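You operate a simulated robot arm through the tools that you are given. There is no shell and no other tool. Be economical: measure what you need, move in short steps, check, and stop when the job is done.

You run a simulated robot arm. Do the job below in one go: nothing can be reset, and whatever is moved stays where it is left.

## Task
Wash the two brushes on the drainer and rack them at X23.
Fine: under the tap till no paint is left; turn the tap off.

The check looks at the end state, three seconds after you hand in, the way a careful person would. Anything else that was tipped, shoved, dropped, spilled or broken makes it a failure.

## Robot
A 6-joint arm with a two-finger gripper, fixed in place. Base frame: the origin is at the foot of the arm, x ahead of it, y to its left, z up; the work surface is at about z = 680. Readings come in mm, degrees, newtons and seconds.
Its first joint turns from -166.0 to 166.0 degrees. Payload 3.43 kg.
Tool frame: the origin (TCP) lies between the finger pads and is the grasp point; the fingertips stand 20 mm ahead of it; z points along the fingers, y is the line along which they close. The gripper opens to 190 mm. The gripper's body begins 248 mm behind the TCP.
Orientation is that of the tool frame in the base frame, as [roll, pitch, yaw] about the fixed x, y, z axes, in that order (R = Rz(yaw) Ry(pitch) Rx(roll)). With the fingers straight down and closing along the base's y, the tool's x points along the base's -x, its y along +y and its z along -z.

## Interface
- The arm moves only by the tool step_arm. Its arguments are lists of equal length, an entry for each row: "delta_pos": the shift along the tool's x, y, z in cm, a list of three; "angular": the turn, a rotation vector about the tool's x, y, z in degrees, a list of three. In form: {"delta_pos": [[tx, ty, tz], ...], "angular": [[wx, wy, wz], ...]}. A call has 1 to 8 rows; each row shifts and turns the commanded pose from where the row before left it, along the tool's axes as they then stand. "jaw" is the opening, from 0 (shut) to 1 (fully open), set as the call begins (left out, the last holds). A row lasts 0.2 s, in which the tool goes at most 50 mm and 8.6 degrees; a call with a longer step from one row to the next is refused whole, and so is a gripper value outside its range. A pose out of reach is approached as far as the arm can. The call stops where the force on the tool passes 50 N (or 10 N more than at its start, if that is more) or the arm is blocked; 0.2 s more then pass. Each finger travels about 45 mm/s and halts on what it meets, pressing with about 29 N; the grip force reading is that of the motor and also rises with nothing between the fingers. The clock runs only during rows and for 0.2 s after the last one: add rows that do not move to give the fingers time. It gives the time, the measured TCP pose, the force on the tool (base axes), the opening and the grip force at its end, in the units of the frame above (readings bear some noise), with the torque about the TCP (base axes, N m) and any sound that the robot's microphone picked up, and new pictures: "views" is both (left out), scene, wrist or none.
- Cameras (640 x 400 px; columns grow to the right, rows downward): "scene" is fixed at [49.5, -649, 1462.8]; the picture's right is [0.80, -0.60, 0.00], its down [0.16, 0.21, -0.96] and it looks along [0.58, 0.77, 0.26] (base axes); focal length 214 px, centre (320, 200). "wrist" rides on the gripper at [70, -8, -288] in the tool frame; the picture's right is [0.12, 0.99, 0.00], its down [-0.96, 0.11, -0.25] and it looks along [-0.25, 0.03, 0.97] (tool axes); focal length 261 px, centre (320, 200).
- lift_body(by): slides the trunk up (or, below 0, down) by that many mm; the arm rides with it, the base frame stays. It gives what a move gives, with no picture.
- point_at(camera, pixels): for up to 12 pixels [column, row] of the newest picture of that camera ("zoom" is the newest enlarged one), the place [x, y, z] in the base frame of the surface seen there, good to about 2 mm. No time passes.
- close_up(camera, box): a new picture of the part [left, top, right, bottom] of that camera's present view, enlarged. No time passes.
- hand_in(): hands the job in; it is judged then, once.

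Work in short steps. Measure before you move; look again where a grasp or a placing could have gone wrong, and mend it. You have 80 turns and 200 pictures in all, those below and enlarged ones among them. Open the gripper and draw the arm clear of the work before you hand the job in, unless the task says otherwise; then end with one line.

The tools are called after "Request:" by a JSON object that holds its "name" and its "arguments". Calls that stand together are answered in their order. step_arm: Moves the arm, as the interface text tells. Its arguments: {"type":"object","properties":{"delta_pos":{"type":"array","items":{"type":"array","items":{"type":"number"}}},"angular":{"type":"array","items":{"type":"array","items":{"type":"number"}}},"jaw":{"type":"number"},"views":{"type":"string","enum":["both","scene","wrist","none"]}},"required":["delta_pos","angular"]} The other tools are called the same way: lift_body (by) slides the trunk up or down; point_at (camera, pixels) gives the place of the surface under pixels of a picture; close_up (camera, box) takes an enlarged picture of a part of a camera's view; hand_in () hands the job in.

At the start:

```text
time: 0.0
tcp_pos: [421.7, 411.2, 1349.1]
tool_rot: [180.0, 0.0, -180.0]
contact_force: [0.6, 0.3, 0.9]
moment: [0.0, 0.0, 0.01]
gripper_width: 190.0
grasp_force: 0.0
trunk travel left (down, up): [-179.0, 61.0]
```

scene: 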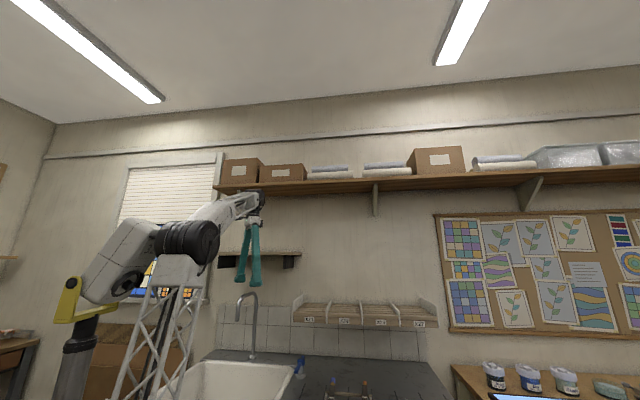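
wrist: 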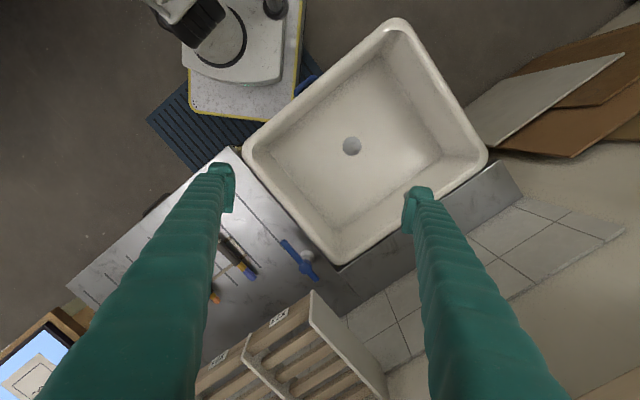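

The scene shows the sink, tap (250,320), rack (365,315) and the drainer at the bottom (350,390). I'll enlarge these parts.

Request:
{"name": "close_up", "arguments": {"camera": "scene", "box": [270, 280, 450, 400]}}

Request:
{"name": "close_up", "arguments": {"camera": "scene", "box": [180, 280, 320, 400]}}

Request:
{"name": "close_up", "arguments": {"camera": "wrist", "box": [180, 180, 400, 400]}}

```text
3.33 times, centred on (360, 340) of scene
```

zoom: 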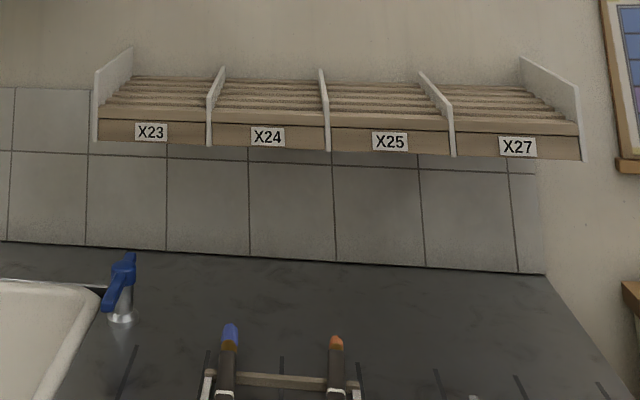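

```text
3.33 times, centred on (250, 340) of scene
```

zoom: 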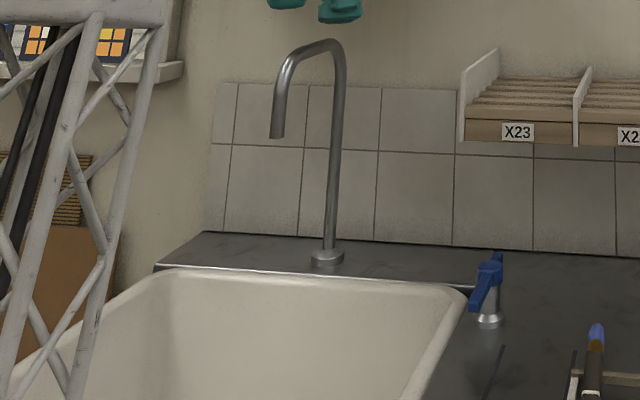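

```text
1.82 times, centred on (290, 290) of wrist
```

zoom: 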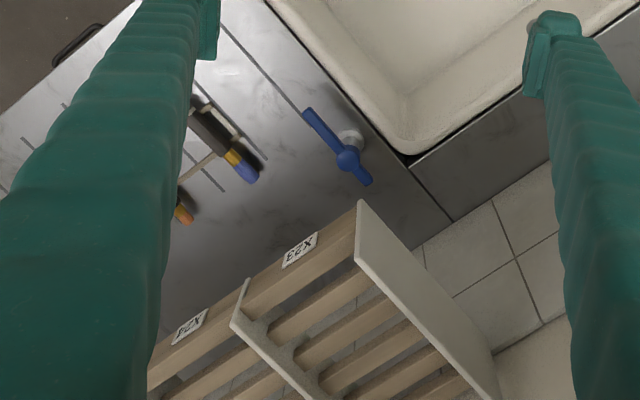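

Measuring the key points in the wrist zoom (lever, brush, rack) and scene.

Request:
{"name": "point_at", "arguments": {"camera": "zoom", "pixels": [[308, 113], [347, 158], [366, 181], [350, 138], [195, 118], [247, 177], [184, 215], [215, 160], [358, 215], [245, 290], [290, 330], [460, 390]]}}

Request:
{"name": "point_at", "arguments": {"camera": "scene", "pixels": [[241, 309], [252, 291], [251, 355], [332, 382], [365, 382], [299, 366], [310, 320], [344, 321], [300, 297], [333, 301], [318, 310], [352, 388]]}}

Request:
{"name": "point_at", "arguments": {"camera": "wrist", "pixels": [[352, 146], [248, 155], [335, 258], [482, 160], [395, 22], [300, 140], [340, 190], [430, 120], [230, 30], [250, 100], [175, 110], [415, 60]]}}

```text
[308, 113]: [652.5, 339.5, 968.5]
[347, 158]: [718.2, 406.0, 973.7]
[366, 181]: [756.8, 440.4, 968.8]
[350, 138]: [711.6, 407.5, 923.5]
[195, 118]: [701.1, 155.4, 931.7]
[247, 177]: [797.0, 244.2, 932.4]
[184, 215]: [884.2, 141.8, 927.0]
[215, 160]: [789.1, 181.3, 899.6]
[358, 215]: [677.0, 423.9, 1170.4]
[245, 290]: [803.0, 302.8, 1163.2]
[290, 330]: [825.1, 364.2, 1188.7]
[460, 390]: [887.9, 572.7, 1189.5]
```

```text
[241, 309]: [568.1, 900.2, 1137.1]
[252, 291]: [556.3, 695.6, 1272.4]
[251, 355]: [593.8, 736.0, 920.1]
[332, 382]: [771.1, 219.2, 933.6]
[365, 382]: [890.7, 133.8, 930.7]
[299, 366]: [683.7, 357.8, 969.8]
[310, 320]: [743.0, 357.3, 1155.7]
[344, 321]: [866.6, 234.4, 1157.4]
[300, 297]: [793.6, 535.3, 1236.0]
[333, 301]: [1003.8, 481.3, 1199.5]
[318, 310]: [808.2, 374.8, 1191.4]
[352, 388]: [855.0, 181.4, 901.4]
```

```text
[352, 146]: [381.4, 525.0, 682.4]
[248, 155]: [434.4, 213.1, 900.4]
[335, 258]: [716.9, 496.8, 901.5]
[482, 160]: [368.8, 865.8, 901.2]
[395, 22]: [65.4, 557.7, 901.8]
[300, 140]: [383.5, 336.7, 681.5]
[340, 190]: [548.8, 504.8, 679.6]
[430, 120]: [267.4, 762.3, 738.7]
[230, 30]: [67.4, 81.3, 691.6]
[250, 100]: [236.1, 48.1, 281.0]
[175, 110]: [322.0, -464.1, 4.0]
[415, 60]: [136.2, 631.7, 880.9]
```

The counter is rotated 45° (wall direction u≈(0.71,-0.71), into wall v≈(0.71,0.71)). I move over the drainer for a better view of the brushes.

Request:
{"name": "step_arm", "arguments": {"delta_pos": [[-2.48, -3.64, 0.61], [-2.48, -3.64, 0.61], [-2.48, -3.64, 0.61], [-2.48, -3.64, 0.61], [-2.48, -3.64, 0.61], [-2.48, -3.64, 0.61], [-2.48, -3.64, 0.61], [-2.48, -3.64, 0.61]], "angular": [[0, 0, 0], [0, 0, 0], [0, 0, 0], [0, 0, 0], [0, 0, 0], [0, 0, 0], [0, 0, 0], [0, 0, 0]], "views": "none"}}

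Request:
{"name": "step_arm", "arguments": {"delta_pos": [[0, 0, 0], [0, 0, 0], [0, 0, 0], [0, 0, 0], [0, 0, 0], [0, 0, 0]], "angular": [[0, 0, -7.5], [0, 0, -7.5], [0, 0, -7.5], [0, 0, -7.5], [0, 0, -7.5], [0, 0, -7.5]]}}

```text
time: 1.8
tcp_pos: [619.1, 120.1, 1301.2]
tool_rot: [179.9, 0.0, 180.0]
contact_force: [-0.1, 0.6, 0.4]
moment: [-0.11, -0.1, -0.02]
gripper_width: 190.2
grasp_force: 0.1
trunk travel left (down, up): [-179.0, 61.0]
```

```text
time: 3.2
tcp_pos: [620.1, 121.0, 1302.1]
tool_rot: [-180.0, 0.0, -134.9]
contact_force: [0.7, 0.0, -0.9]
moment: [0.01, -0.01, 0.0]
gripper_width: 189.8
grasp_force: 0.0
trunk travel left (down, up): [-179.0, 61.0]
```

scene: 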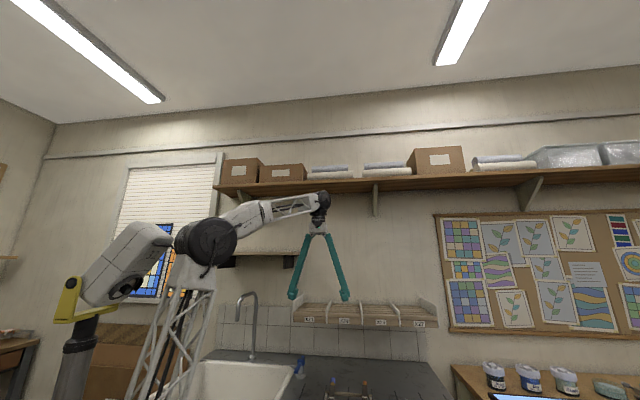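
wrist: 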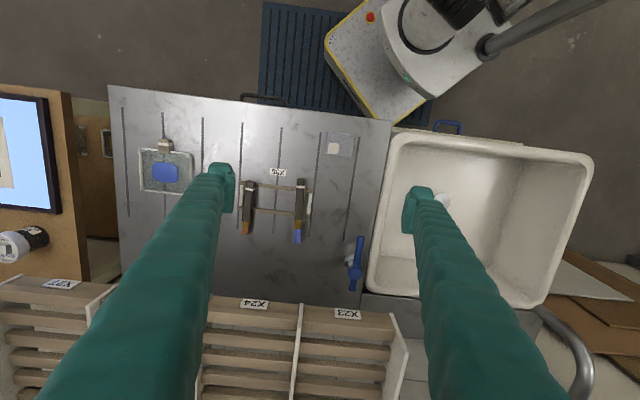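

Request:
{"name": "close_up", "arguments": {"camera": "wrist", "box": [220, 130, 390, 300]}}

Request:
{"name": "close_up", "arguments": {"camera": "wrist", "box": [230, 280, 420, 400]}}

```text
2.35 times, centred on (305, 215) of wrist
```

zoom: 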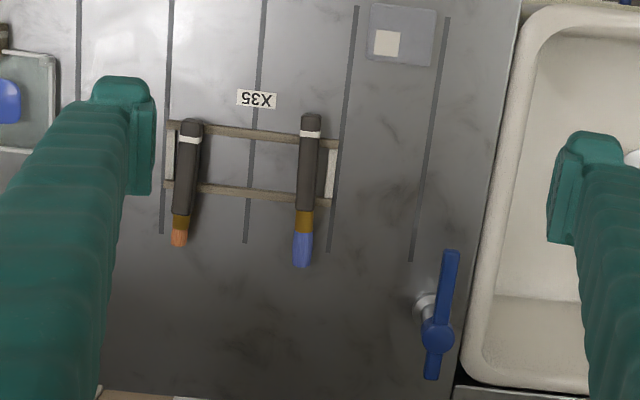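

```text
3.33 times, centred on (325, 340) of wrist
```

zoom: 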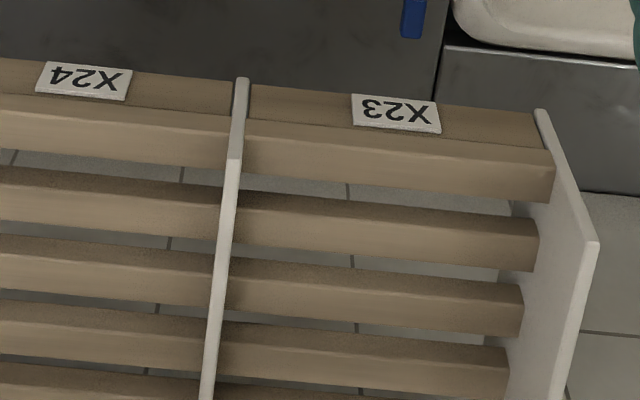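

Rack zoom: measure slats, dividers and lip; then brush points on the wrist image.

Request:
{"name": "point_at", "arguments": {"camera": "zoom", "pixels": [[242, 82], [540, 112], [595, 243], [213, 390], [400, 96], [400, 142], [400, 165], [390, 220], [390, 285], [370, 340], [545, 165], [490, 385]]}}

Request:
{"name": "point_at", "arguments": {"camera": "wrist", "pixels": [[302, 180], [300, 200], [299, 217], [298, 224], [297, 242], [251, 183], [247, 205], [244, 222], [243, 233], [275, 187], [272, 210], [275, 200]]}}

Request:
{"name": "point_at", "arguments": {"camera": "wrist", "pixels": [[360, 240], [354, 272], [352, 288], [349, 262], [250, 194], [308, 200], [242, 200], [277, 172], [575, 350], [583, 385], [540, 315], [325, 240]]}}

Request:
{"name": "point_at", "arguments": {"camera": "scene", "pixels": [[237, 319], [238, 315], [239, 305], [243, 295], [250, 292], [254, 300], [254, 340]]}}

```text
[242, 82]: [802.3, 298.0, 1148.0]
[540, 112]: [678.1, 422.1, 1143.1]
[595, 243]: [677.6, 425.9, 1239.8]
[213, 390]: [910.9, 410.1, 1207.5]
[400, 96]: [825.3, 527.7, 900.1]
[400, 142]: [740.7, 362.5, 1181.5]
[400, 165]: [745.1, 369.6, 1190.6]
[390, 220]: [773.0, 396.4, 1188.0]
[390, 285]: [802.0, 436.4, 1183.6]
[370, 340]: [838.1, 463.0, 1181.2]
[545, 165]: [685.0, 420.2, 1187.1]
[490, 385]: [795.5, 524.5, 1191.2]
```

```text
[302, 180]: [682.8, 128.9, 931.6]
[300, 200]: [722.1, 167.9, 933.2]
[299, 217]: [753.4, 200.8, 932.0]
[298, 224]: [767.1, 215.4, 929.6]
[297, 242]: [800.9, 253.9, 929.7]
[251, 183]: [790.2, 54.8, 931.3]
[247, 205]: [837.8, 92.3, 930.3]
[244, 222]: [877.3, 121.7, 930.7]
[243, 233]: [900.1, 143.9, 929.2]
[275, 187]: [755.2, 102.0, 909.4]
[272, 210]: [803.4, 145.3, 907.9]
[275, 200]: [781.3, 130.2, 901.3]
```

```text
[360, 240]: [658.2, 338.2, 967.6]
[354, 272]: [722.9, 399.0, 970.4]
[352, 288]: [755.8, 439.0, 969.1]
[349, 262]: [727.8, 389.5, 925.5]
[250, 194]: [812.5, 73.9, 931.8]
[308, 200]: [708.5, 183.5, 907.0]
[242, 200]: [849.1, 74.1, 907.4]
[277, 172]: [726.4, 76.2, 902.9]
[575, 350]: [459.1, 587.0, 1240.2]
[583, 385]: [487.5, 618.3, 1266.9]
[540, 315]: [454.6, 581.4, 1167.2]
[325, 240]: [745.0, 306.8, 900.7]
```

```text
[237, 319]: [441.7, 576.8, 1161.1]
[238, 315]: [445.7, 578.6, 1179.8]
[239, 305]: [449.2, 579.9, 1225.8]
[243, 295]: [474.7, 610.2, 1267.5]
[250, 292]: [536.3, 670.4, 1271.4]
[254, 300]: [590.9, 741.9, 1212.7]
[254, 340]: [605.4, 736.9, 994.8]
```

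Blue brush lies at u≈390, z 932; the tap lever (pivot about (723,400,970)) points to the front. Plan: open the tap first with closed, tilted fingers. Close the jaws, tilt 40° and come down beside the lever.

Request:
{"name": "step_arm", "arguments": {"delta_pos": [[0, 0, 0], [0, 0, 0], [0, 0, 0], [0, 0, 0], [0, 0, 0], [0, 0, 0], [0, 0, 0], [0, 0, 0]], "angular": [[0, -8, 0], [0, -8, 0], [0, -8, 0], [0, -8, 0], [0, -8, 0], [0, 0, 0], [0, 0, 0], [0, 0, 0]], "jaw": 0, "views": "wrist"}}

Request:
{"name": "step_arm", "arguments": {"delta_pos": [[0.9, 0.98, 4.66], [0.9, 0.98, 4.66], [0.9, 0.98, 4.66], [0.9, 0.98, 4.66], [0.9, 0.98, 4.66], [0.9, 0.98, 4.66], [0.9, 0.98, 4.66], [0.9, 0.98, 4.66]], "angular": [[0, 0, 0], [0, 0, 0], [0, 0, 0], [0, 0, 0], [0, 0, 0], [0, 0, 0], [0, 0, 0], [0, 0, 0]]}}

```text
time: 5.0
tcp_pos: [618.9, 121.3, 1301.4]
tool_rot: [-180.0, 39.9, -135.0]
contact_force: [0.1, -0.5, -0.4]
moment: [0.01, -0.01, -0.01]
gripper_width: 28.9
grasp_force: 0.1
trunk travel left (down, up): [-179.0, 61.0]
```

wrist: 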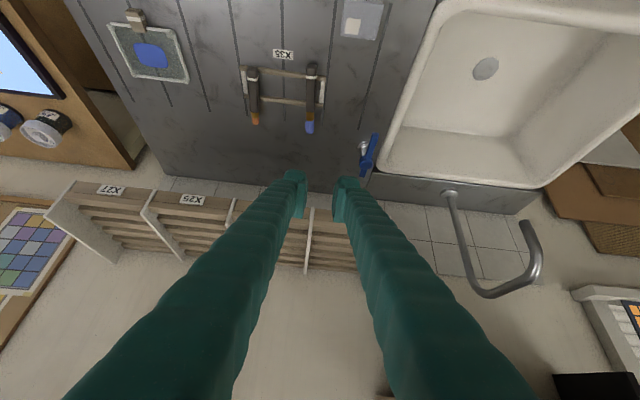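

```text
time: 6.8
tcp_pos: [692.1, 308.5, 970.6]
tool_rot: [180.0, 40.1, -134.9]
contact_force: [-0.8, -0.6, 0.4]
moment: [0.02, -0.05, -0.03]
gripper_width: 0.2
grasp_force: 29.3
trunk travel left (down, up): [-179.0, 61.0]
```

scene: 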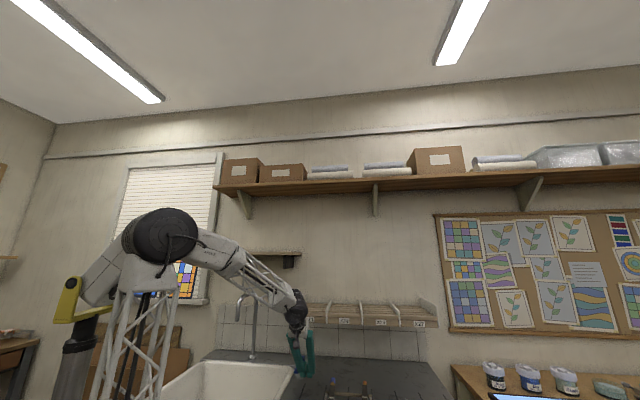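
wrist: 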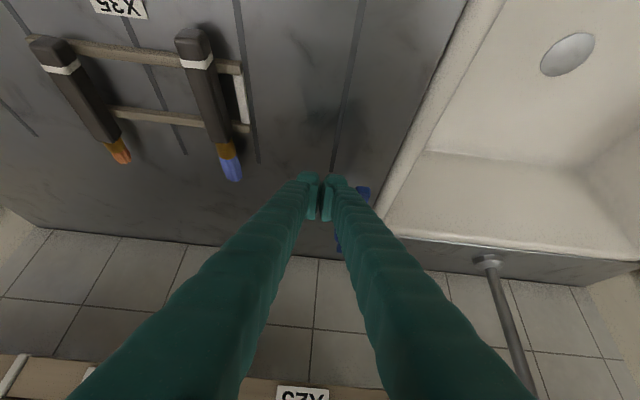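

TCP is at u≈271, v≈707, right beside the lever (363,190). I push slowly toward the sink (tool +y).

Request:
{"name": "step_arm", "arguments": {"delta_pos": [[0, 1, 0], [0, 1, 0], [0, 1, 0], [0, 1, 0], [0, 1, 0]], "angular": [[0, 0, 0], [0, 0, 0], [0, 0, 0], [0, 0, 0], [0, 0, 0]], "views": "wrist"}}

```text
time: 7.4
tcp_pos: [688.0, 312.7, 970.3]
tool_rot: [-179.1, 40.2, -135.0]
contact_force: [26.0, -60.5, -8.0]
moment: [-0.28, -0.33, 1.53]
gripper_width: 0.0
grasp_force: 28.9
trunk travel left (down, up): [-179.0, 61.0]
stopped in row 3: the force on the tool passed its limit at 62 N (the readings are from after the stop); the commanded pose is now the measured one
```

wrist: 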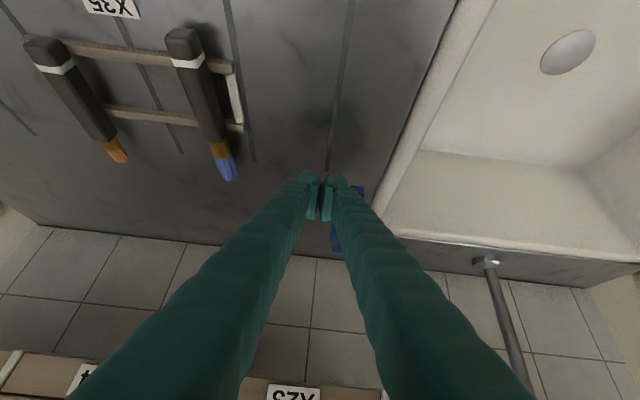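

Lever refuses that way (62 N at u≈265). I back off, go around its front end and come to its sink side.

Request:
{"name": "step_arm", "arguments": {"delta_pos": [[0, -1, 0], [2.68, 0, -2.25], [2.68, 0, -2.25], [0, 3.6, 0], [0, 3.6, 0], [0, 3.6, 0], [-2.68, 0, 2.25], [-2.68, 0, 2.25]], "angular": [[0, 0, 0], [0, 0, 0], [0, 0, 0], [0, 0, 0], [0, 0, 0], [0, 0, 0], [0, 0, 0], [0, 0, 0]], "views": "wrist"}}

```text
time: 9.2
tcp_pos: [612.2, 386.1, 971.9]
tool_rot: [-179.6, 40.2, -134.7]
contact_force: [0.1, 0.2, 0.0]
moment: [0.04, -0.06, -0.03]
gripper_width: 0.0
grasp_force: 29.2
trunk travel left (down, up): [-179.0, 61.0]
```

wrist: 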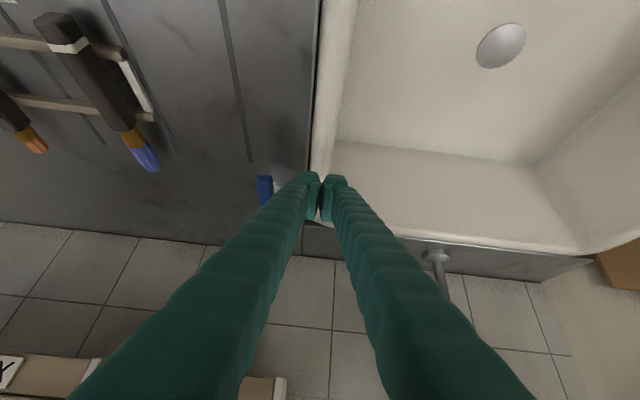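

Now the lever (265,190) is on the left; push it toward +u (tool −y).

Request:
{"name": "step_arm", "arguments": {"delta_pos": [[0, -1.5, 0], [0, -1.2, 0], [0, -0.8, 0], [0, -0.8, 0], [0, -0.8, 0], [0, -0.8, 0], [0, -0.8, 0]], "angular": [[0, 0, 0], [0, 0, 0], [0, 0, 0], [0, 0, 0], [0, 0, 0], [0, 0, 0], [0, 0, 0]], "views": "wrist"}}

```text
time: 10.8
tcp_pos: [662.3, 342.1, 970.5]
tool_rot: [-179.6, 40.2, -135.0]
contact_force: [0.1, -0.8, 0.3]
moment: [-0.02, -0.02, 0.02]
gripper_width: 0.0
grasp_force: 28.8
trunk travel left (down, up): [-179.0, 61.0]
```

wrist: 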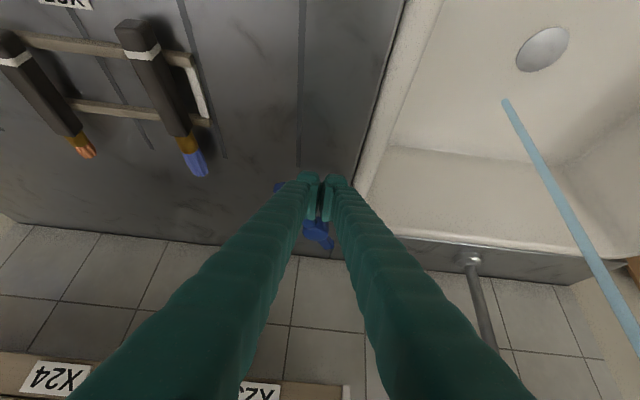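

Water runs (510,110)→(640,350). I open it a little more, then check the stream.

Request:
{"name": "step_arm", "arguments": {"delta_pos": [[0, -1, 0], [0, -1, 0], [0, -1, 0], [0, 1.5, 0], [1.5, 3, -1.3]], "angular": [[0, 0, 0], [0, 0, 0], [0, 0, 0], [0, 0, 0], [0, 0, 0]]}}

```text
time: 12.0
tcp_pos: [637.6, 335.9, 969.6]
tool_rot: [-179.4, 40.2, -134.9]
contact_force: [1.1, -0.6, -0.5]
moment: [0.03, 0.02, 0.03]
gripper_width: 0.0
grasp_force: 29.1
trunk travel left (down, up): [-179.0, 61.0]
```

scene: 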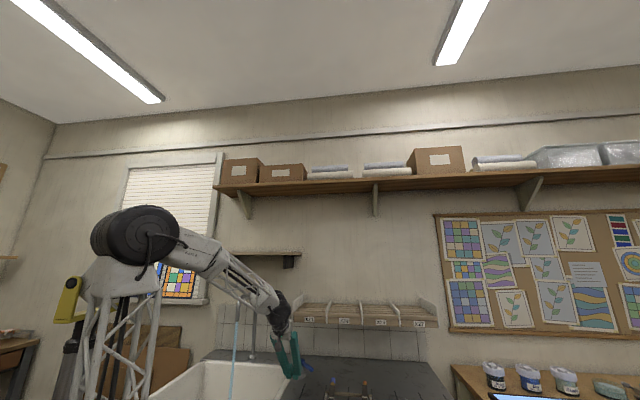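
wrist: 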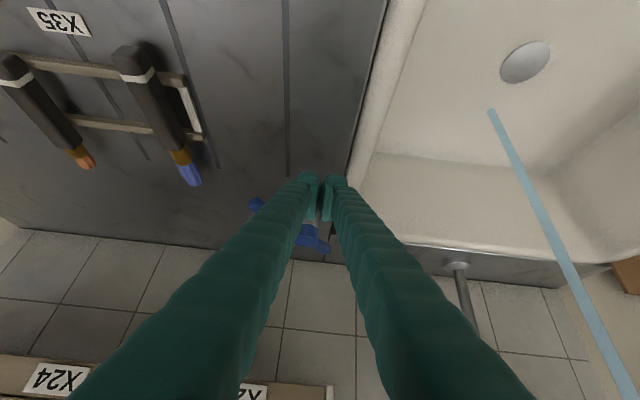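

Stream confirmed. Measure its place, then retreat, straighten the tool and open the jaws over the blue brush.

Request:
{"name": "point_at", "arguments": {"camera": "wrist", "pixels": [[493, 114], [520, 165], [560, 245], [600, 330]]}}

Request:
{"name": "point_at", "arguments": {"camera": "scene", "pixels": [[236, 330], [234, 350], [232, 370], [320, 186], [380, 182], [277, 250], [240, 310]]}}

Request:
{"name": "step_arm", "arguments": {"delta_pos": [[0, 0, -4.8], [0, 0, -4.8], [0, 0, -4.8], [0, 0, 0], [0, 0, 0], [0, 0, 0], [0, 0, 0], [0, 0, 0]], "angular": [[0, 0, 0], [0, 0, 0], [0, 0, 0], [0, 8, 0], [0, 8, 0], [0, 8, 0], [0, 8, 0], [0, 8, 0]], "jaw": 0.32, "views": "none"}}

Request:
{"name": "step_arm", "arguments": {"delta_pos": [[-0.58, -4.45, 0], [-0.58, -4.45, 0], [-0.58, -4.45, 0], [-0.58, -4.45, 0], [0, 0, 0]], "angular": [[0, 0, 0], [0, 0, 0], [0, 0, 0], [0, 0, 0], [0, 0, 0]], "views": "wrist"}}

```text
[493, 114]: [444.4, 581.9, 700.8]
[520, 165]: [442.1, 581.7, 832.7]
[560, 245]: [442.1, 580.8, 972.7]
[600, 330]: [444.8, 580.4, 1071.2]
```

```text
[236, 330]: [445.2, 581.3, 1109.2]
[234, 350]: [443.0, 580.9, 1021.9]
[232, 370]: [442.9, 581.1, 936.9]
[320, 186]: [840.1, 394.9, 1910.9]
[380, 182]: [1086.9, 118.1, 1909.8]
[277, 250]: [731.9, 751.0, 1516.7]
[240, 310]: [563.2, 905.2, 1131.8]
```

```text
time: 13.8
tcp_pos: [570.4, 271.8, 1082.3]
tool_rot: [-179.7, 0.2, -135.3]
contact_force: [-0.8, -0.5, 0.3]
moment: [0.23, -0.24, 0.0]
gripper_width: 61.0
grasp_force: 0.0
trunk travel left (down, up): [-179.0, 61.0]
```

```text
time: 15.0
tcp_pos: [713.9, 163.1, 1082.1]
tool_rot: [-179.6, 0.1, -135.3]
contact_force: [-0.3, -1.0, 0.1]
moment: [0.0, 0.02, -0.02]
gripper_width: 60.4
grasp_force: 0.1
trunk travel left (down, up): [-179.0, 61.0]
```

wrist: 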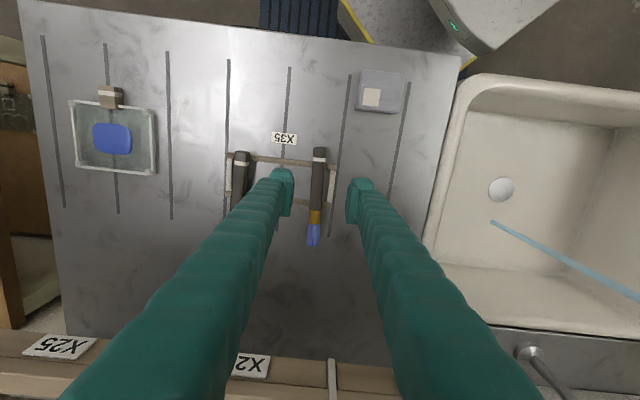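

Blue handle (318,170) lies centred between the fingers. Descend to z≈934.

Request:
{"name": "step_arm", "arguments": {"delta_pos": [[0, -0.2, 3.7], [0, 0, 3.7], [0, 0, 3.7], [0, 0, 3.7], [0, 0, 0]], "angular": [[0, 0, 0], [0, 0, 0], [0, 0, 0], [0, 0, 0], [0, 0, 0]], "views": "wrist"}}

```text
time: 16.2
tcp_pos: [715.6, 161.2, 933.1]
tool_rot: [-179.6, 0.3, -135.2]
contact_force: [-0.3, -0.3, 0.4]
moment: [0.04, -0.02, -0.02]
gripper_width: 60.9
grasp_force: 0.2
trunk travel left (down, up): [-179.0, 61.0]
```

wrist: 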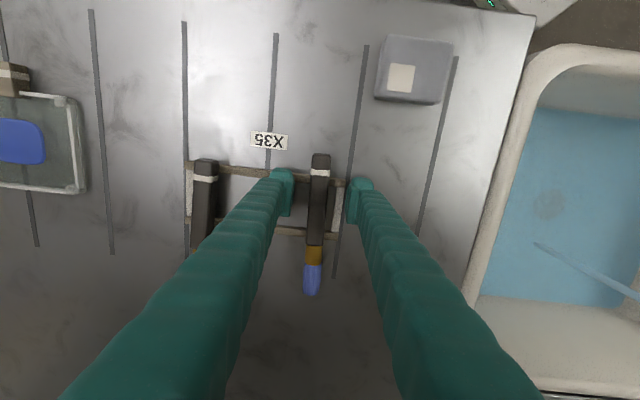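

The sink bottom is now covered with water — the drain isn't keeping up. Check the level, and close on the handle.

Request:
{"name": "point_at", "arguments": {"camera": "wrist", "pixels": [[550, 160], [580, 210], [548, 204], [530, 310]]}}

Request:
{"name": "step_arm", "arguments": {"delta_pos": [[0, 0, 0], [0, 0, 0], [0, 0, 0]], "angular": [[0, 0, 0], [0, 0, 0], [0, 0, 0]], "jaw": 0.05, "views": "wrist"}}

Request:
{"name": "point_at", "arguments": {"camera": "wrist", "pixels": [[550, 160], [580, 210], [548, 204], [530, 310]]}}

```text
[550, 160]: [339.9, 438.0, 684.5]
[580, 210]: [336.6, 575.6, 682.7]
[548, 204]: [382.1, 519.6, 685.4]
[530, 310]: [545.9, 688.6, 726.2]
```

```text
time: 17.0
tcp_pos: [715.8, 160.4, 932.7]
tool_rot: [-179.5, 0.2, -135.2]
contact_force: [0.4, 0.0, -0.1]
moment: [-0.02, 0.03, -0.03]
gripper_width: 20.8
grasp_force: 28.3
trunk travel left (down, up): [-179.0, 61.0]
```

wrist: 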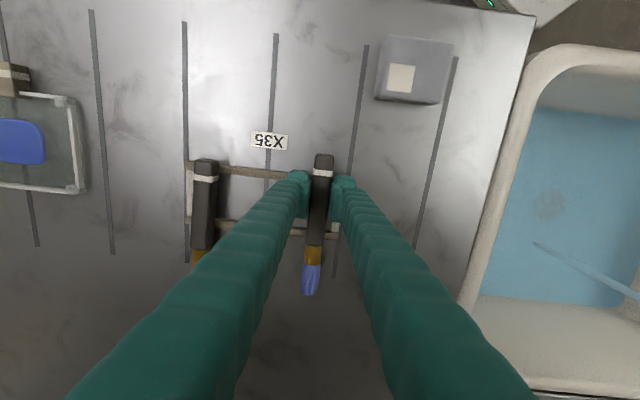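

```text
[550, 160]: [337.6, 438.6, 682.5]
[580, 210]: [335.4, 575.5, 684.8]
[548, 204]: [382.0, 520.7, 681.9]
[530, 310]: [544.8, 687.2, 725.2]
```

Gripped (20.8 mm opening, 28 N). Lift and carry along −u toward the stream at z≈1040.

Request:
{"name": "step_arm", "arguments": {"delta_pos": [[0, 0, -2], [0, 0, -4.3], [0, 0, -4.4], [0, 4, 0], [0, 4.8, 0], [0, 4.8, 0], [0, 4.8, 0], [0, 4.8, 0]], "angular": [[0, 0, 0], [0, 0, 0], [0, 0, 0], [0, 0, 0], [0, 0, 0], [0, 0, 0], [0, 0, 0], [0, 0, 0]], "views": "wrist"}}

```text
time: 18.8
tcp_pos: [553.6, 324.5, 1040.2]
tool_rot: [-179.7, 0.1, -135.2]
contact_force: [0.6, -0.5, -1.2]
moment: [0.11, 0.1, 0.02]
gripper_width: 20.4
grasp_force: 29.7
trunk travel left (down, up): [-179.0, 61.0]
```

wrist: 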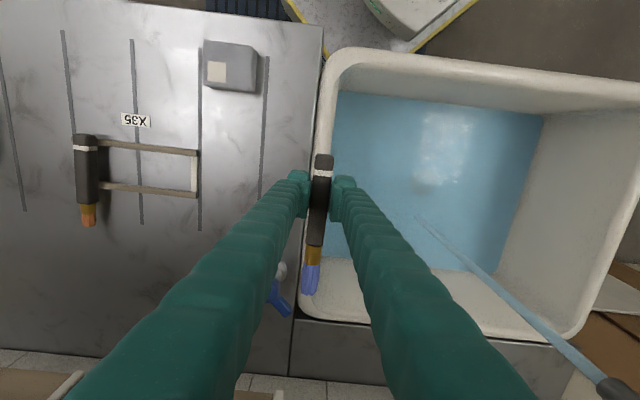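

Brush held well. Continue 257 mm toward the stream.

Request:
{"name": "step_arm", "arguments": {"delta_pos": [[0, 4.5, 0], [0, 4.5, 0], [0, 4.5, 0], [0, 4.5, 0], [0, 4.5, 0], [0, 3.2, 0]], "angular": [[0, 0, 0], [0, 0, 0], [0, 0, 0], [0, 0, 0], [0, 0, 0], [0, 0, 0]]}}

Request:
{"name": "close_up", "arguments": {"camera": "wrist", "box": [220, 150, 420, 400]}}

```text
time: 20.2
tcp_pos: [370.0, 509.9, 1038.2]
tool_rot: [-179.6, 0.3, -135.2]
contact_force: [0.1, -1.1, -0.9]
moment: [0.06, 0.08, -0.01]
gripper_width: 20.7
grasp_force: 28.7
trunk travel left (down, up): [-179.0, 61.0]
```

scene: 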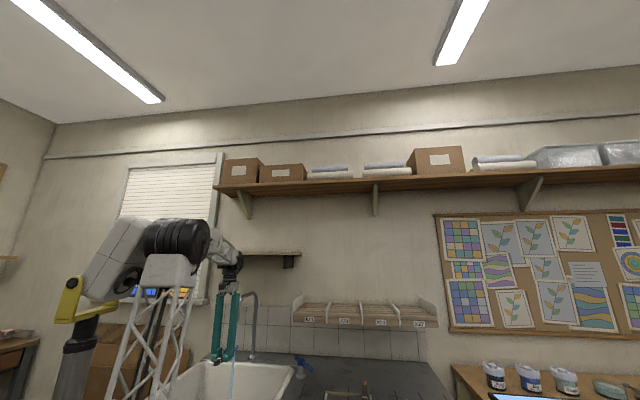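
wrist: 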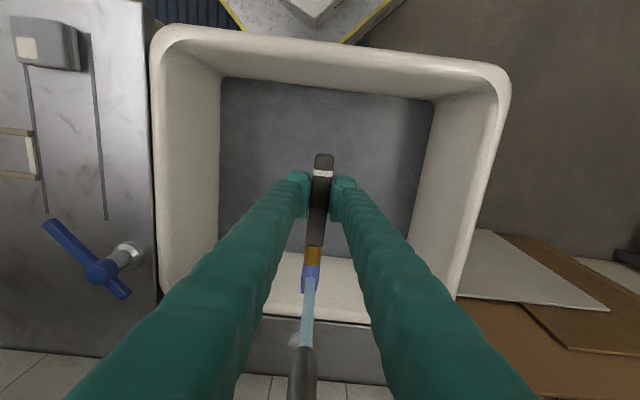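

```text
1.60 times, centred on (320, 275) of wrist
```

zoom: 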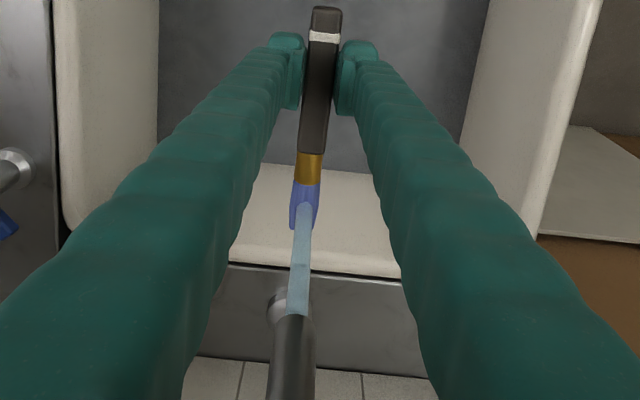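

The stream hits the bristles at (306,275). I hold it there 1.6 s, then look at the paint.

Request:
{"name": "step_arm", "arguments": {"delta_pos": [[0, 0, 0], [0, 0, 0], [0, 0, 0], [0, 0, 0], [0, 0, 0], [0, 0, 0], [0, 0, 0], [0, 0, 0]], "angular": [[0, 0, 0], [0, 0, 0], [0, 0, 0], [0, 0, 0], [0, 0, 0], [0, 0, 0], [0, 0, 0], [0, 0, 0]], "views": "none"}}

Request:
{"name": "close_up", "arguments": {"camera": "wrist", "box": [260, 220, 360, 320]}}

Request:
{"name": "point_at", "arguments": {"camera": "wrist", "pixels": [[260, 100], [380, 120], [300, 275], [303, 288], [306, 270]]}}

```text
time: 22.0
tcp_pos: [370.3, 510.3, 1039.2]
tool_rot: [-179.6, 0.2, -135.2]
contact_force: [-0.2, 0.4, -0.7]
moment: [-0.03, 0.03, -0.01]
gripper_width: 20.8
grasp_force: 28.7
trunk travel left (down, up): [-179.0, 61.0]
```

```text
4.00 times, centred on (310, 270) of wrist
```

zoom: 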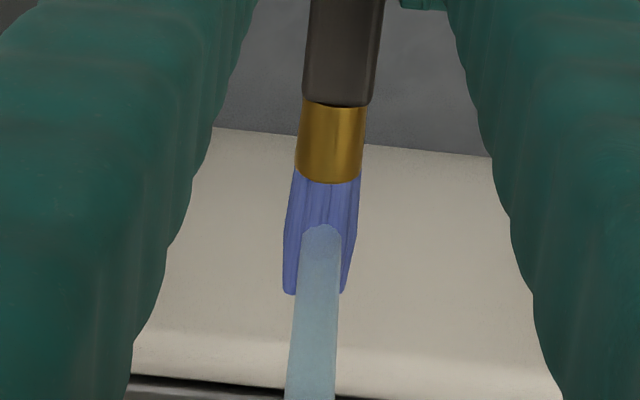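

```text
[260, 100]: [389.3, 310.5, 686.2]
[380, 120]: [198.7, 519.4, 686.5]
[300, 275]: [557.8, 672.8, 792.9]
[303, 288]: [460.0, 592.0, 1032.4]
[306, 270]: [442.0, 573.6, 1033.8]
```

Still blue after 2 s. Continue rinsing with a small back-and-forth motion along the bristles and re-check.

Request:
{"name": "step_arm", "arguments": {"delta_pos": [[0.8, 0, 0], [0, 0, 0], [0, 0, 0], [-0.8, 0, 0], [0, 0, 0], [0, 0, 0], [-0.8, 0, 0], [0, 0, 0]], "angular": [[0, 0, 0], [0, 0, 0], [0, 0, 0], [0, 0, 0], [0, 0, 0], [0, 0, 0], [0, 0, 0], [0, 0, 0]], "views": "none"}}

Request:
{"name": "step_arm", "arguments": {"delta_pos": [[0, 0, 0], [0.8, 0, 0], [0, 0, 0], [0, 0, 0], [0, 0, 0], [0, 0, 0], [0, 0, 0], [0, 0, 0]], "angular": [[0, 0, 0], [0, 0, 0], [0, 0, 0], [0, 0, 0], [0, 0, 0], [0, 0, 0], [0, 0, 0], [0, 0, 0]], "views": "none"}}

Request:
{"name": "close_up", "arguments": {"camera": "wrist", "box": [260, 220, 360, 320]}}

```text
time: 23.8
tcp_pos: [375.9, 515.5, 1038.2]
tool_rot: [-179.7, 0.2, -135.2]
contact_force: [-0.8, 0.3, -1.3]
moment: [-0.01, -0.04, 0.03]
gripper_width: 20.5
grasp_force: 28.5
trunk travel left (down, up): [-179.0, 61.0]
```

```text
time: 25.6
tcp_pos: [369.2, 509.7, 1038.2]
tool_rot: [-179.7, 0.3, -135.3]
contact_force: [0.1, 0.0, -0.3]
moment: [-0.03, 0.04, 0.03]
gripper_width: 20.6
grasp_force: 29.6
trunk travel left (down, up): [-179.0, 61.0]
```

```text
4.00 times, centred on (310, 270) of wrist
```

zoom: 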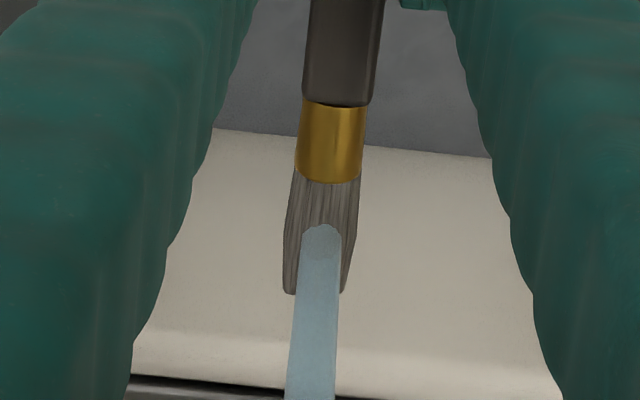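

Bristles are clean (grey). Carry away in +u (clear of the spout), then rise in front of the rack.

Request:
{"name": "step_arm", "arguments": {"delta_pos": [[0, 0, 0], [0, 0, 0], [0.2, -4.9, 0], [0.2, -4.9, 0], [0.2, -4.9, 0], [0.2, -4.9, 0], [0.2, -4.9, 0], [0.2, -4.9, 0]], "angular": [[0, 0, 0], [0, 0, 0], [0, 0, 0], [0, 0, 0], [0, 0, 0], [0, 0, 0], [0, 0, 0], [0, 0, 0]], "views": "none"}}

Request:
{"name": "step_arm", "arguments": {"delta_pos": [[0.2, -4.9, 0], [0, -4.0, -2.5], [0, -2.2, -4.3], [0, 0, -4.9], [0, 0, -4.9], [0, 0, -4.9], [0, 0, -3], [0, 0, 0]], "angular": [[0, 0, 0], [0, 0, 0], [0, 0, 0], [0, 0, 0], [0, 0, 0], [0, 0, 0], [0, 0, 0], [0, 0, 0]]}}

Request:
{"name": "close_up", "arguments": {"camera": "wrist", "box": [220, 200, 420, 400]}}

```text
time: 27.4
tcp_pos: [568.0, 288.0, 1041.5]
tool_rot: [-179.6, 0.1, -135.1]
contact_force: [-0.5, -0.2, -1.4]
moment: [-0.1, -0.08, -0.01]
gripper_width: 20.5
grasp_force: 29.6
trunk travel left (down, up): [-179.0, 61.0]
```

```text
time: 29.2
tcp_pos: [644.2, 207.3, 1284.6]
tool_rot: [-179.5, 0.2, -135.1]
contact_force: [-0.3, 0.6, -0.7]
moment: [-0.03, 0.01, 0.02]
gripper_width: 20.7
grasp_force: 28.7
trunk travel left (down, up): [-179.0, 61.0]
```

scene: 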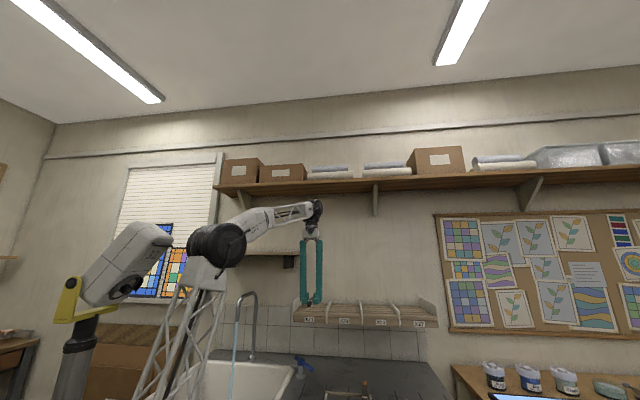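
wrist: 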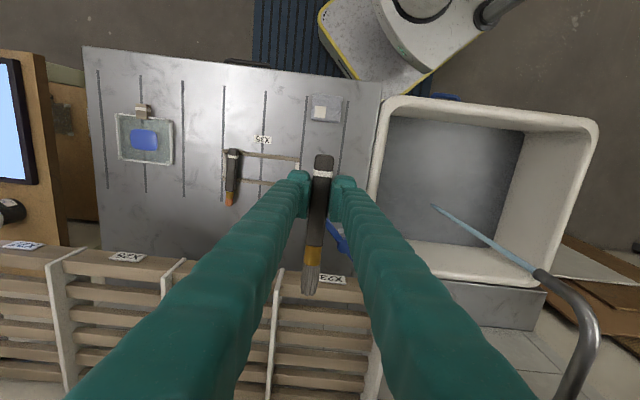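

```text
2.00 times, centred on (320, 300) of wrist
```

zoom: 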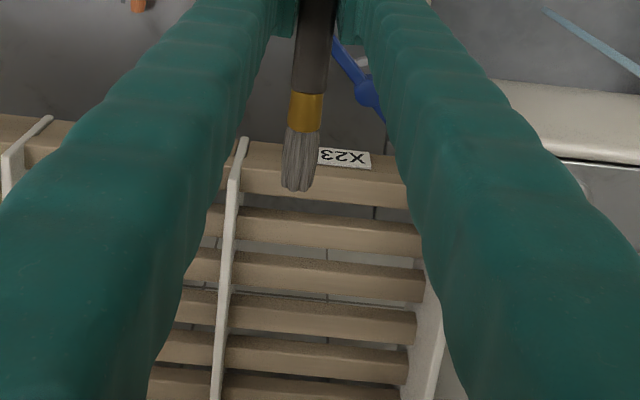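

Clean brush in view. Measure slat tops, divider tops, brush points and wall; plus the level in the sink.

Request:
{"name": "point_at", "arguments": {"camera": "zoom", "pixels": [[243, 145], [234, 190], [222, 320], [216, 390], [440, 310], [420, 395], [360, 188], [350, 240], [345, 275], [330, 320], [320, 362], [310, 395]]}}

Request:
{"name": "point_at", "arguments": {"camera": "wrist", "pixels": [[323, 160], [319, 215], [314, 255], [310, 292], [450, 170], [490, 190], [330, 375], [300, 395], [372, 395], [165, 275], [63, 265]]}}

Request:
{"name": "close_up", "arguments": {"camera": "scene", "box": [280, 280, 380, 340]}}

```text
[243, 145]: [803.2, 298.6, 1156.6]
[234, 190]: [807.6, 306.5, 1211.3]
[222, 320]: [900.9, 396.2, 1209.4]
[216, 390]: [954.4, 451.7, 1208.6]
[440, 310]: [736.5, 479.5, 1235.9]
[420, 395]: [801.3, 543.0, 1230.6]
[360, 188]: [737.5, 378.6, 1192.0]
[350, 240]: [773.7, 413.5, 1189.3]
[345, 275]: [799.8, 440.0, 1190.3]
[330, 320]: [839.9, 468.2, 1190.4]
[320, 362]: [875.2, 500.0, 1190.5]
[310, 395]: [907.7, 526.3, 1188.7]
```

```text
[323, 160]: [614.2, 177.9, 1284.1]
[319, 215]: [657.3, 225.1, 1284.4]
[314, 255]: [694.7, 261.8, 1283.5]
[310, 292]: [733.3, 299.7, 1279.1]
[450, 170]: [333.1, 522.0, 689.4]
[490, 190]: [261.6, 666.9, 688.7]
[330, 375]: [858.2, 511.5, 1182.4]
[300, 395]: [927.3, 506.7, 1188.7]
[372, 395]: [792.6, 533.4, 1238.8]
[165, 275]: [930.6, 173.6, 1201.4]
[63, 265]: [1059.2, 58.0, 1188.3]
```

```text
6.40 times, centred on (330, 310) of scene
```

zoom: 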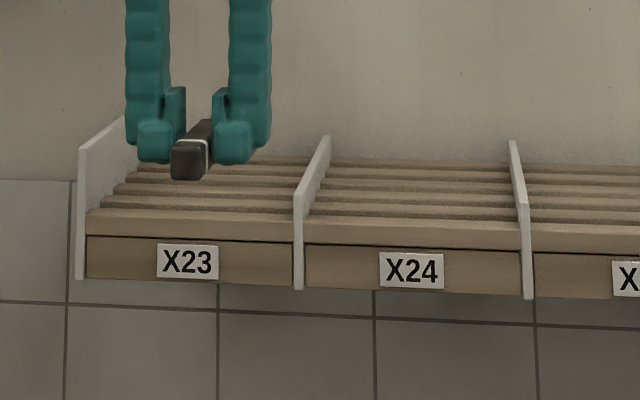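

Slats are level at z≈1190, divider top 1210, side 1238; the brush bottom hangs ~25 mm below TCP. Move 238 mm into the rack above X23.

Request:
{"name": "step_arm", "arguments": {"delta_pos": [[-4, 0, 0], [-4.9, 0.1, 0], [-4.9, 0.1, 0], [-4.9, 0.1, 0], [-4.9, 0.1, 0], [0, 0, 2], [0, 0, 2], [0, 0, 0]], "angular": [[0, 0, 0], [0, 0, 0], [0, 0, 0], [0, 0, 0], [0, 0, 0], [0, 0, 0], [0, 0, 0], [0, 0, 0]]}}

Request:
{"name": "close_up", "arguments": {"camera": "scene", "box": [280, 270, 380, 340]}}

```text
time: 31.0
tcp_pos: [793.4, 372.0, 1216.9]
tool_rot: [-179.7, 0.2, -135.2]
contact_force: [-0.1, 0.2, 0.3]
moment: [-0.03, -0.01, -0.02]
gripper_width: 20.7
grasp_force: 29.2
out of reach, approached as far as the arm can: row 4, 5
trunk travel left (down, up): [-179.0, 61.0]
```

scene: 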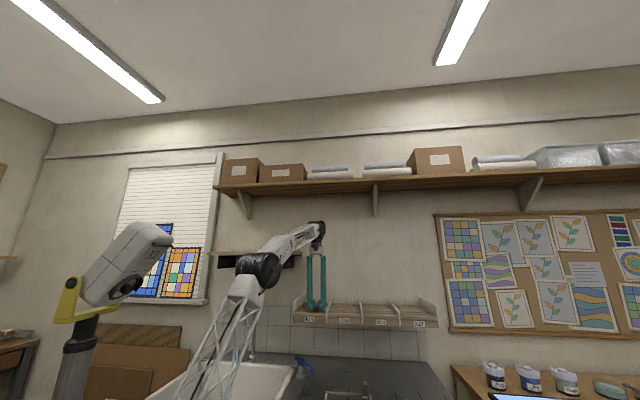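
wrist: 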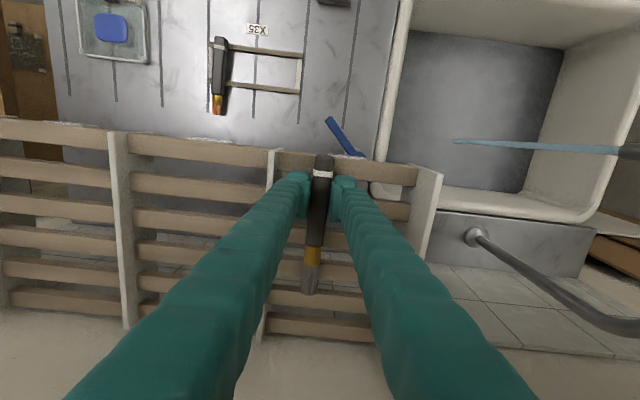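

```text
5.71 times, centred on (330, 305) of scene
```

zoom: 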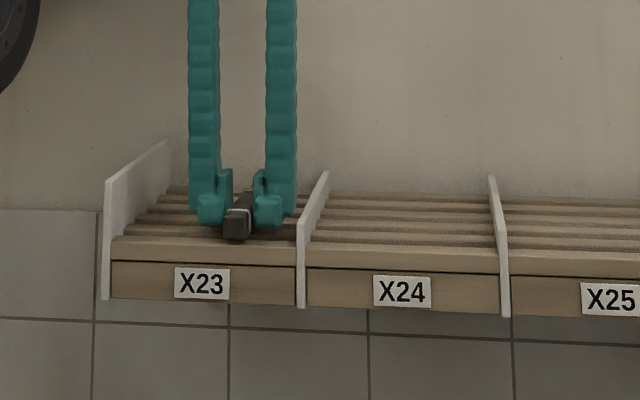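

TCP reached u≈298, v≈824 at the reach limit (butt just at the front lip). Raise the trunk 55 mm to gain reach and then settle deeper.

Request:
{"name": "lift_body", "arguments": {"by": 55}}

Request:
{"name": "step_arm", "arguments": {"delta_pos": [[-0.8, -0.3, 0], [-0.8, -0.3, 0], [0, 0, 0]], "angular": [[0, 0, 0], [0, 0, 0], [0, 0, 0]], "views": "scene"}}

```text
time: 32.0
tcp_pos: [794.6, 372.5, 1271.5]
tool_rot: [-179.5, 0.1, -135.2]
contact_force: [0.0, -0.4, -0.9]
moment: [-0.05, 0.04, 0.02]
gripper_width: 20.3
grasp_force: 29.3
trunk travel left (down, up): [-234.0, 6.0]
```

```text
time: 32.8
tcp_pos: [810.3, 379.6, 1272.2]
tool_rot: [-179.6, 0.1, -135.2]
contact_force: [0.2, 0.3, -1.7]
moment: [0.0, 0.05, 0.01]
gripper_width: 20.8
grasp_force: 29.6
trunk travel left (down, up): [-234.0, 6.0]
```

scene: 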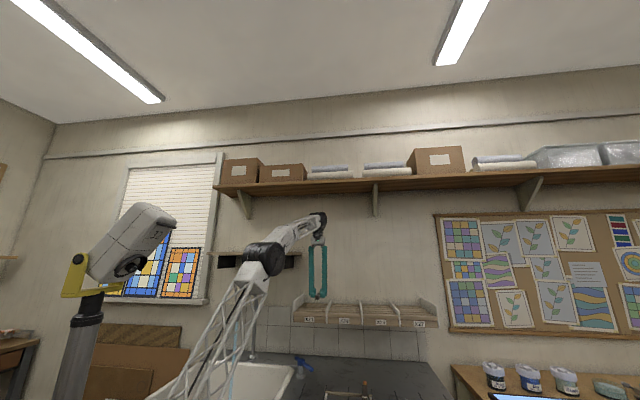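

Now at u≈304, v≈841. Lower straight to z≈1217.

Request:
{"name": "step_arm", "arguments": {"delta_pos": [[0, 0, 2], [0, 0, 2], [0, 0, 1], [0, 0, 0.5], [0, 0, 0]], "angular": [[0, 0, 0], [0, 0, 0], [0, 0, 0], [0, 0, 0], [0, 0, 0]], "views": "none"}}

Request:
{"name": "close_up", "arguments": {"camera": "scene", "box": [285, 280, 365, 330]}}

Request:
{"name": "close_up", "arguments": {"camera": "wrist", "box": [220, 120, 460, 360]}}

```text
time: 34.0
tcp_pos: [809.7, 378.1, 1217.6]
tool_rot: [-179.5, 0.2, -135.2]
contact_force: [-0.2, -0.3, -0.7]
moment: [-0.02, 0.02, 0.02]
gripper_width: 20.5
grasp_force: 29.1
trunk travel left (down, up): [-234.0, 6.0]
```

```text
8.00 times, centred on (325, 305) of scene
```

zoom: 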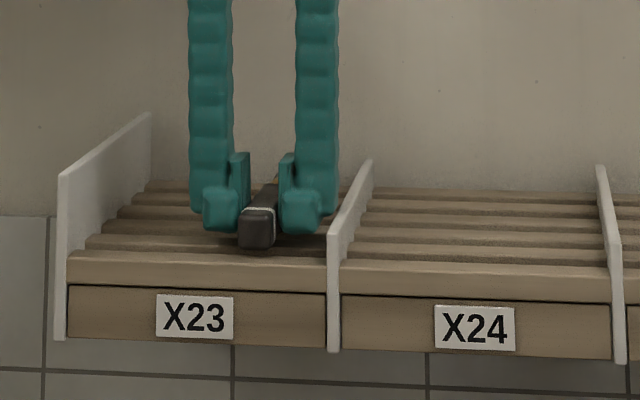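

```text
1.67 times, centred on (340, 240) of wrist
```

zoom: 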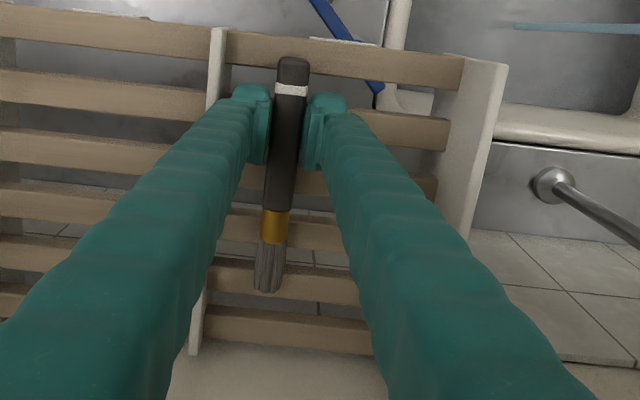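

Left finger is near the divider but clear. Lower 2 mm and open only a little (32 mm).

Request:
{"name": "step_arm", "arguments": {"delta_pos": [[0, 0, 0.2], [0, 0, 0]], "angular": [[0, 0, 0], [0, 0, 0]], "views": "none"}}

Request:
{"name": "step_arm", "arguments": {"delta_pos": [[0, 0, 0], [0, 0, 0], [0, 0, 0]], "angular": [[0, 0, 0], [0, 0, 0], [0, 0, 0]], "jaw": 0.17, "views": "wrist"}}

```text
time: 34.6
tcp_pos: [809.2, 379.2, 1213.7]
tool_rot: [-179.6, 0.2, -135.1]
contact_force: [0.2, 0.0, -0.4]
moment: [-0.02, 0.01, -0.02]
gripper_width: 20.7
grasp_force: 29.7
trunk travel left (down, up): [-234.0, 6.0]
```

```text
time: 35.4
tcp_pos: [810.2, 378.3, 1214.2]
tool_rot: [-179.7, 0.2, -135.2]
contact_force: [-0.6, 0.6, -0.7]
moment: [-0.01, 0.02, 0.0]
gripper_width: 32.5
grasp_force: 0.0
trunk travel left (down, up): [-234.0, 6.0]
```

wrist: 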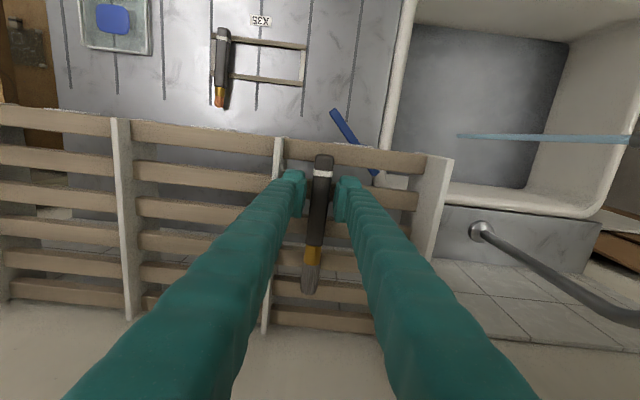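

Blue brush rests on the slats. Lift out and move over the orange brush.

Request:
{"name": "step_arm", "arguments": {"delta_pos": [[0, 0, -4], [0, 0, -4], [3.3, -3.67, 0], [3.3, -3.67, 0], [3.3, -3.67, 0], [3.3, -3.67, 0], [3.3, -3.67, 0], [3.3, -3.67, 0]], "angular": [[0, 0, 0], [0, 0, 0], [0, 0, 0], [0, 0, 0], [0, 0, 0], [0, 0, 0], [0, 0, 0], [0, 0, 0]], "views": "scene"}}

Request:
{"name": "step_arm", "arguments": {"delta_pos": [[0, 0, 4.8], [0, 0, 4.8], [0, 0, 4.8], [0, 0, 4.8], [0, 0, 4.8], [0, 0, 2], [0, 0, 0]], "angular": [[0, 0, 6], [0, 0, 0], [0, 0, 0], [0, 0, 0], [0, 0, 0], [0, 0, 0], [0, 0, 0]], "jaw": 0.32, "views": "wrist"}}

Request:
{"name": "close_up", "arguments": {"camera": "scene", "box": [285, 280, 365, 330]}}

```text
time: 37.2
tcp_pos: [823.8, 85.4, 1297.4]
tool_rot: [-179.5, 0.3, -135.1]
contact_force: [0.0, 1.1, -0.4]
moment: [-0.17, 0.01, -0.02]
gripper_width: 32.2
grasp_force: 0.1
trunk travel left (down, up): [-234.0, 6.0]
```

scene: 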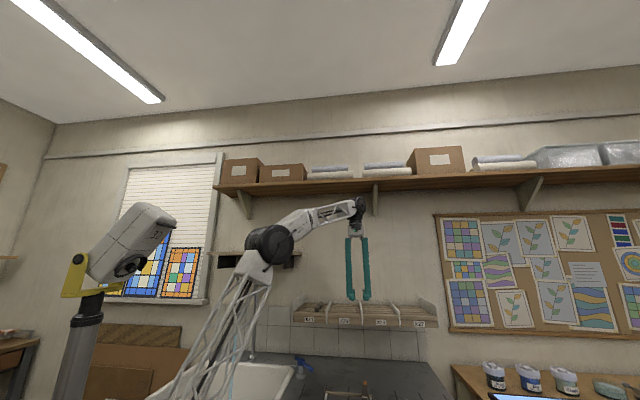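

```text
time: 38.8
tcp_pos: [825.1, 81.9, 1035.8]
tool_rot: [-179.7, 0.2, -141.2]
contact_force: [0.4, 0.5, -0.6]
moment: [0.01, 0.0, -0.02]
gripper_width: 60.9
grasp_force: 0.1
trunk travel left (down, up): [-234.0, 6.0]
```

wrist: 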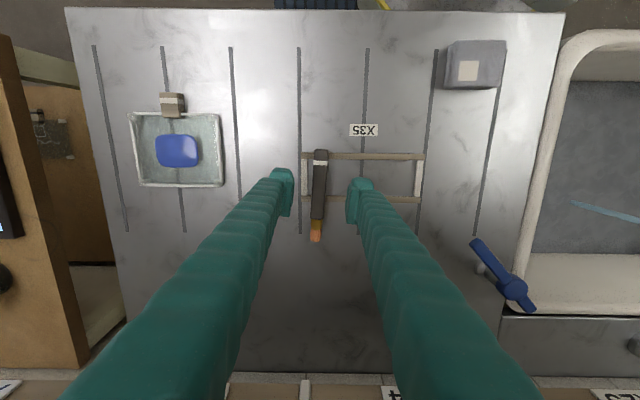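

```text
8.00 times, centred on (325, 305) of scene
```

zoom: 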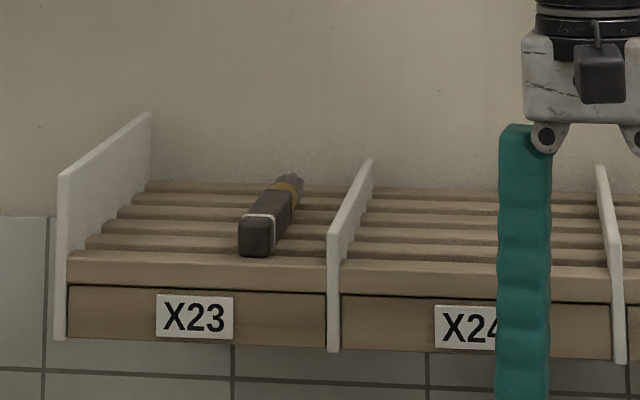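

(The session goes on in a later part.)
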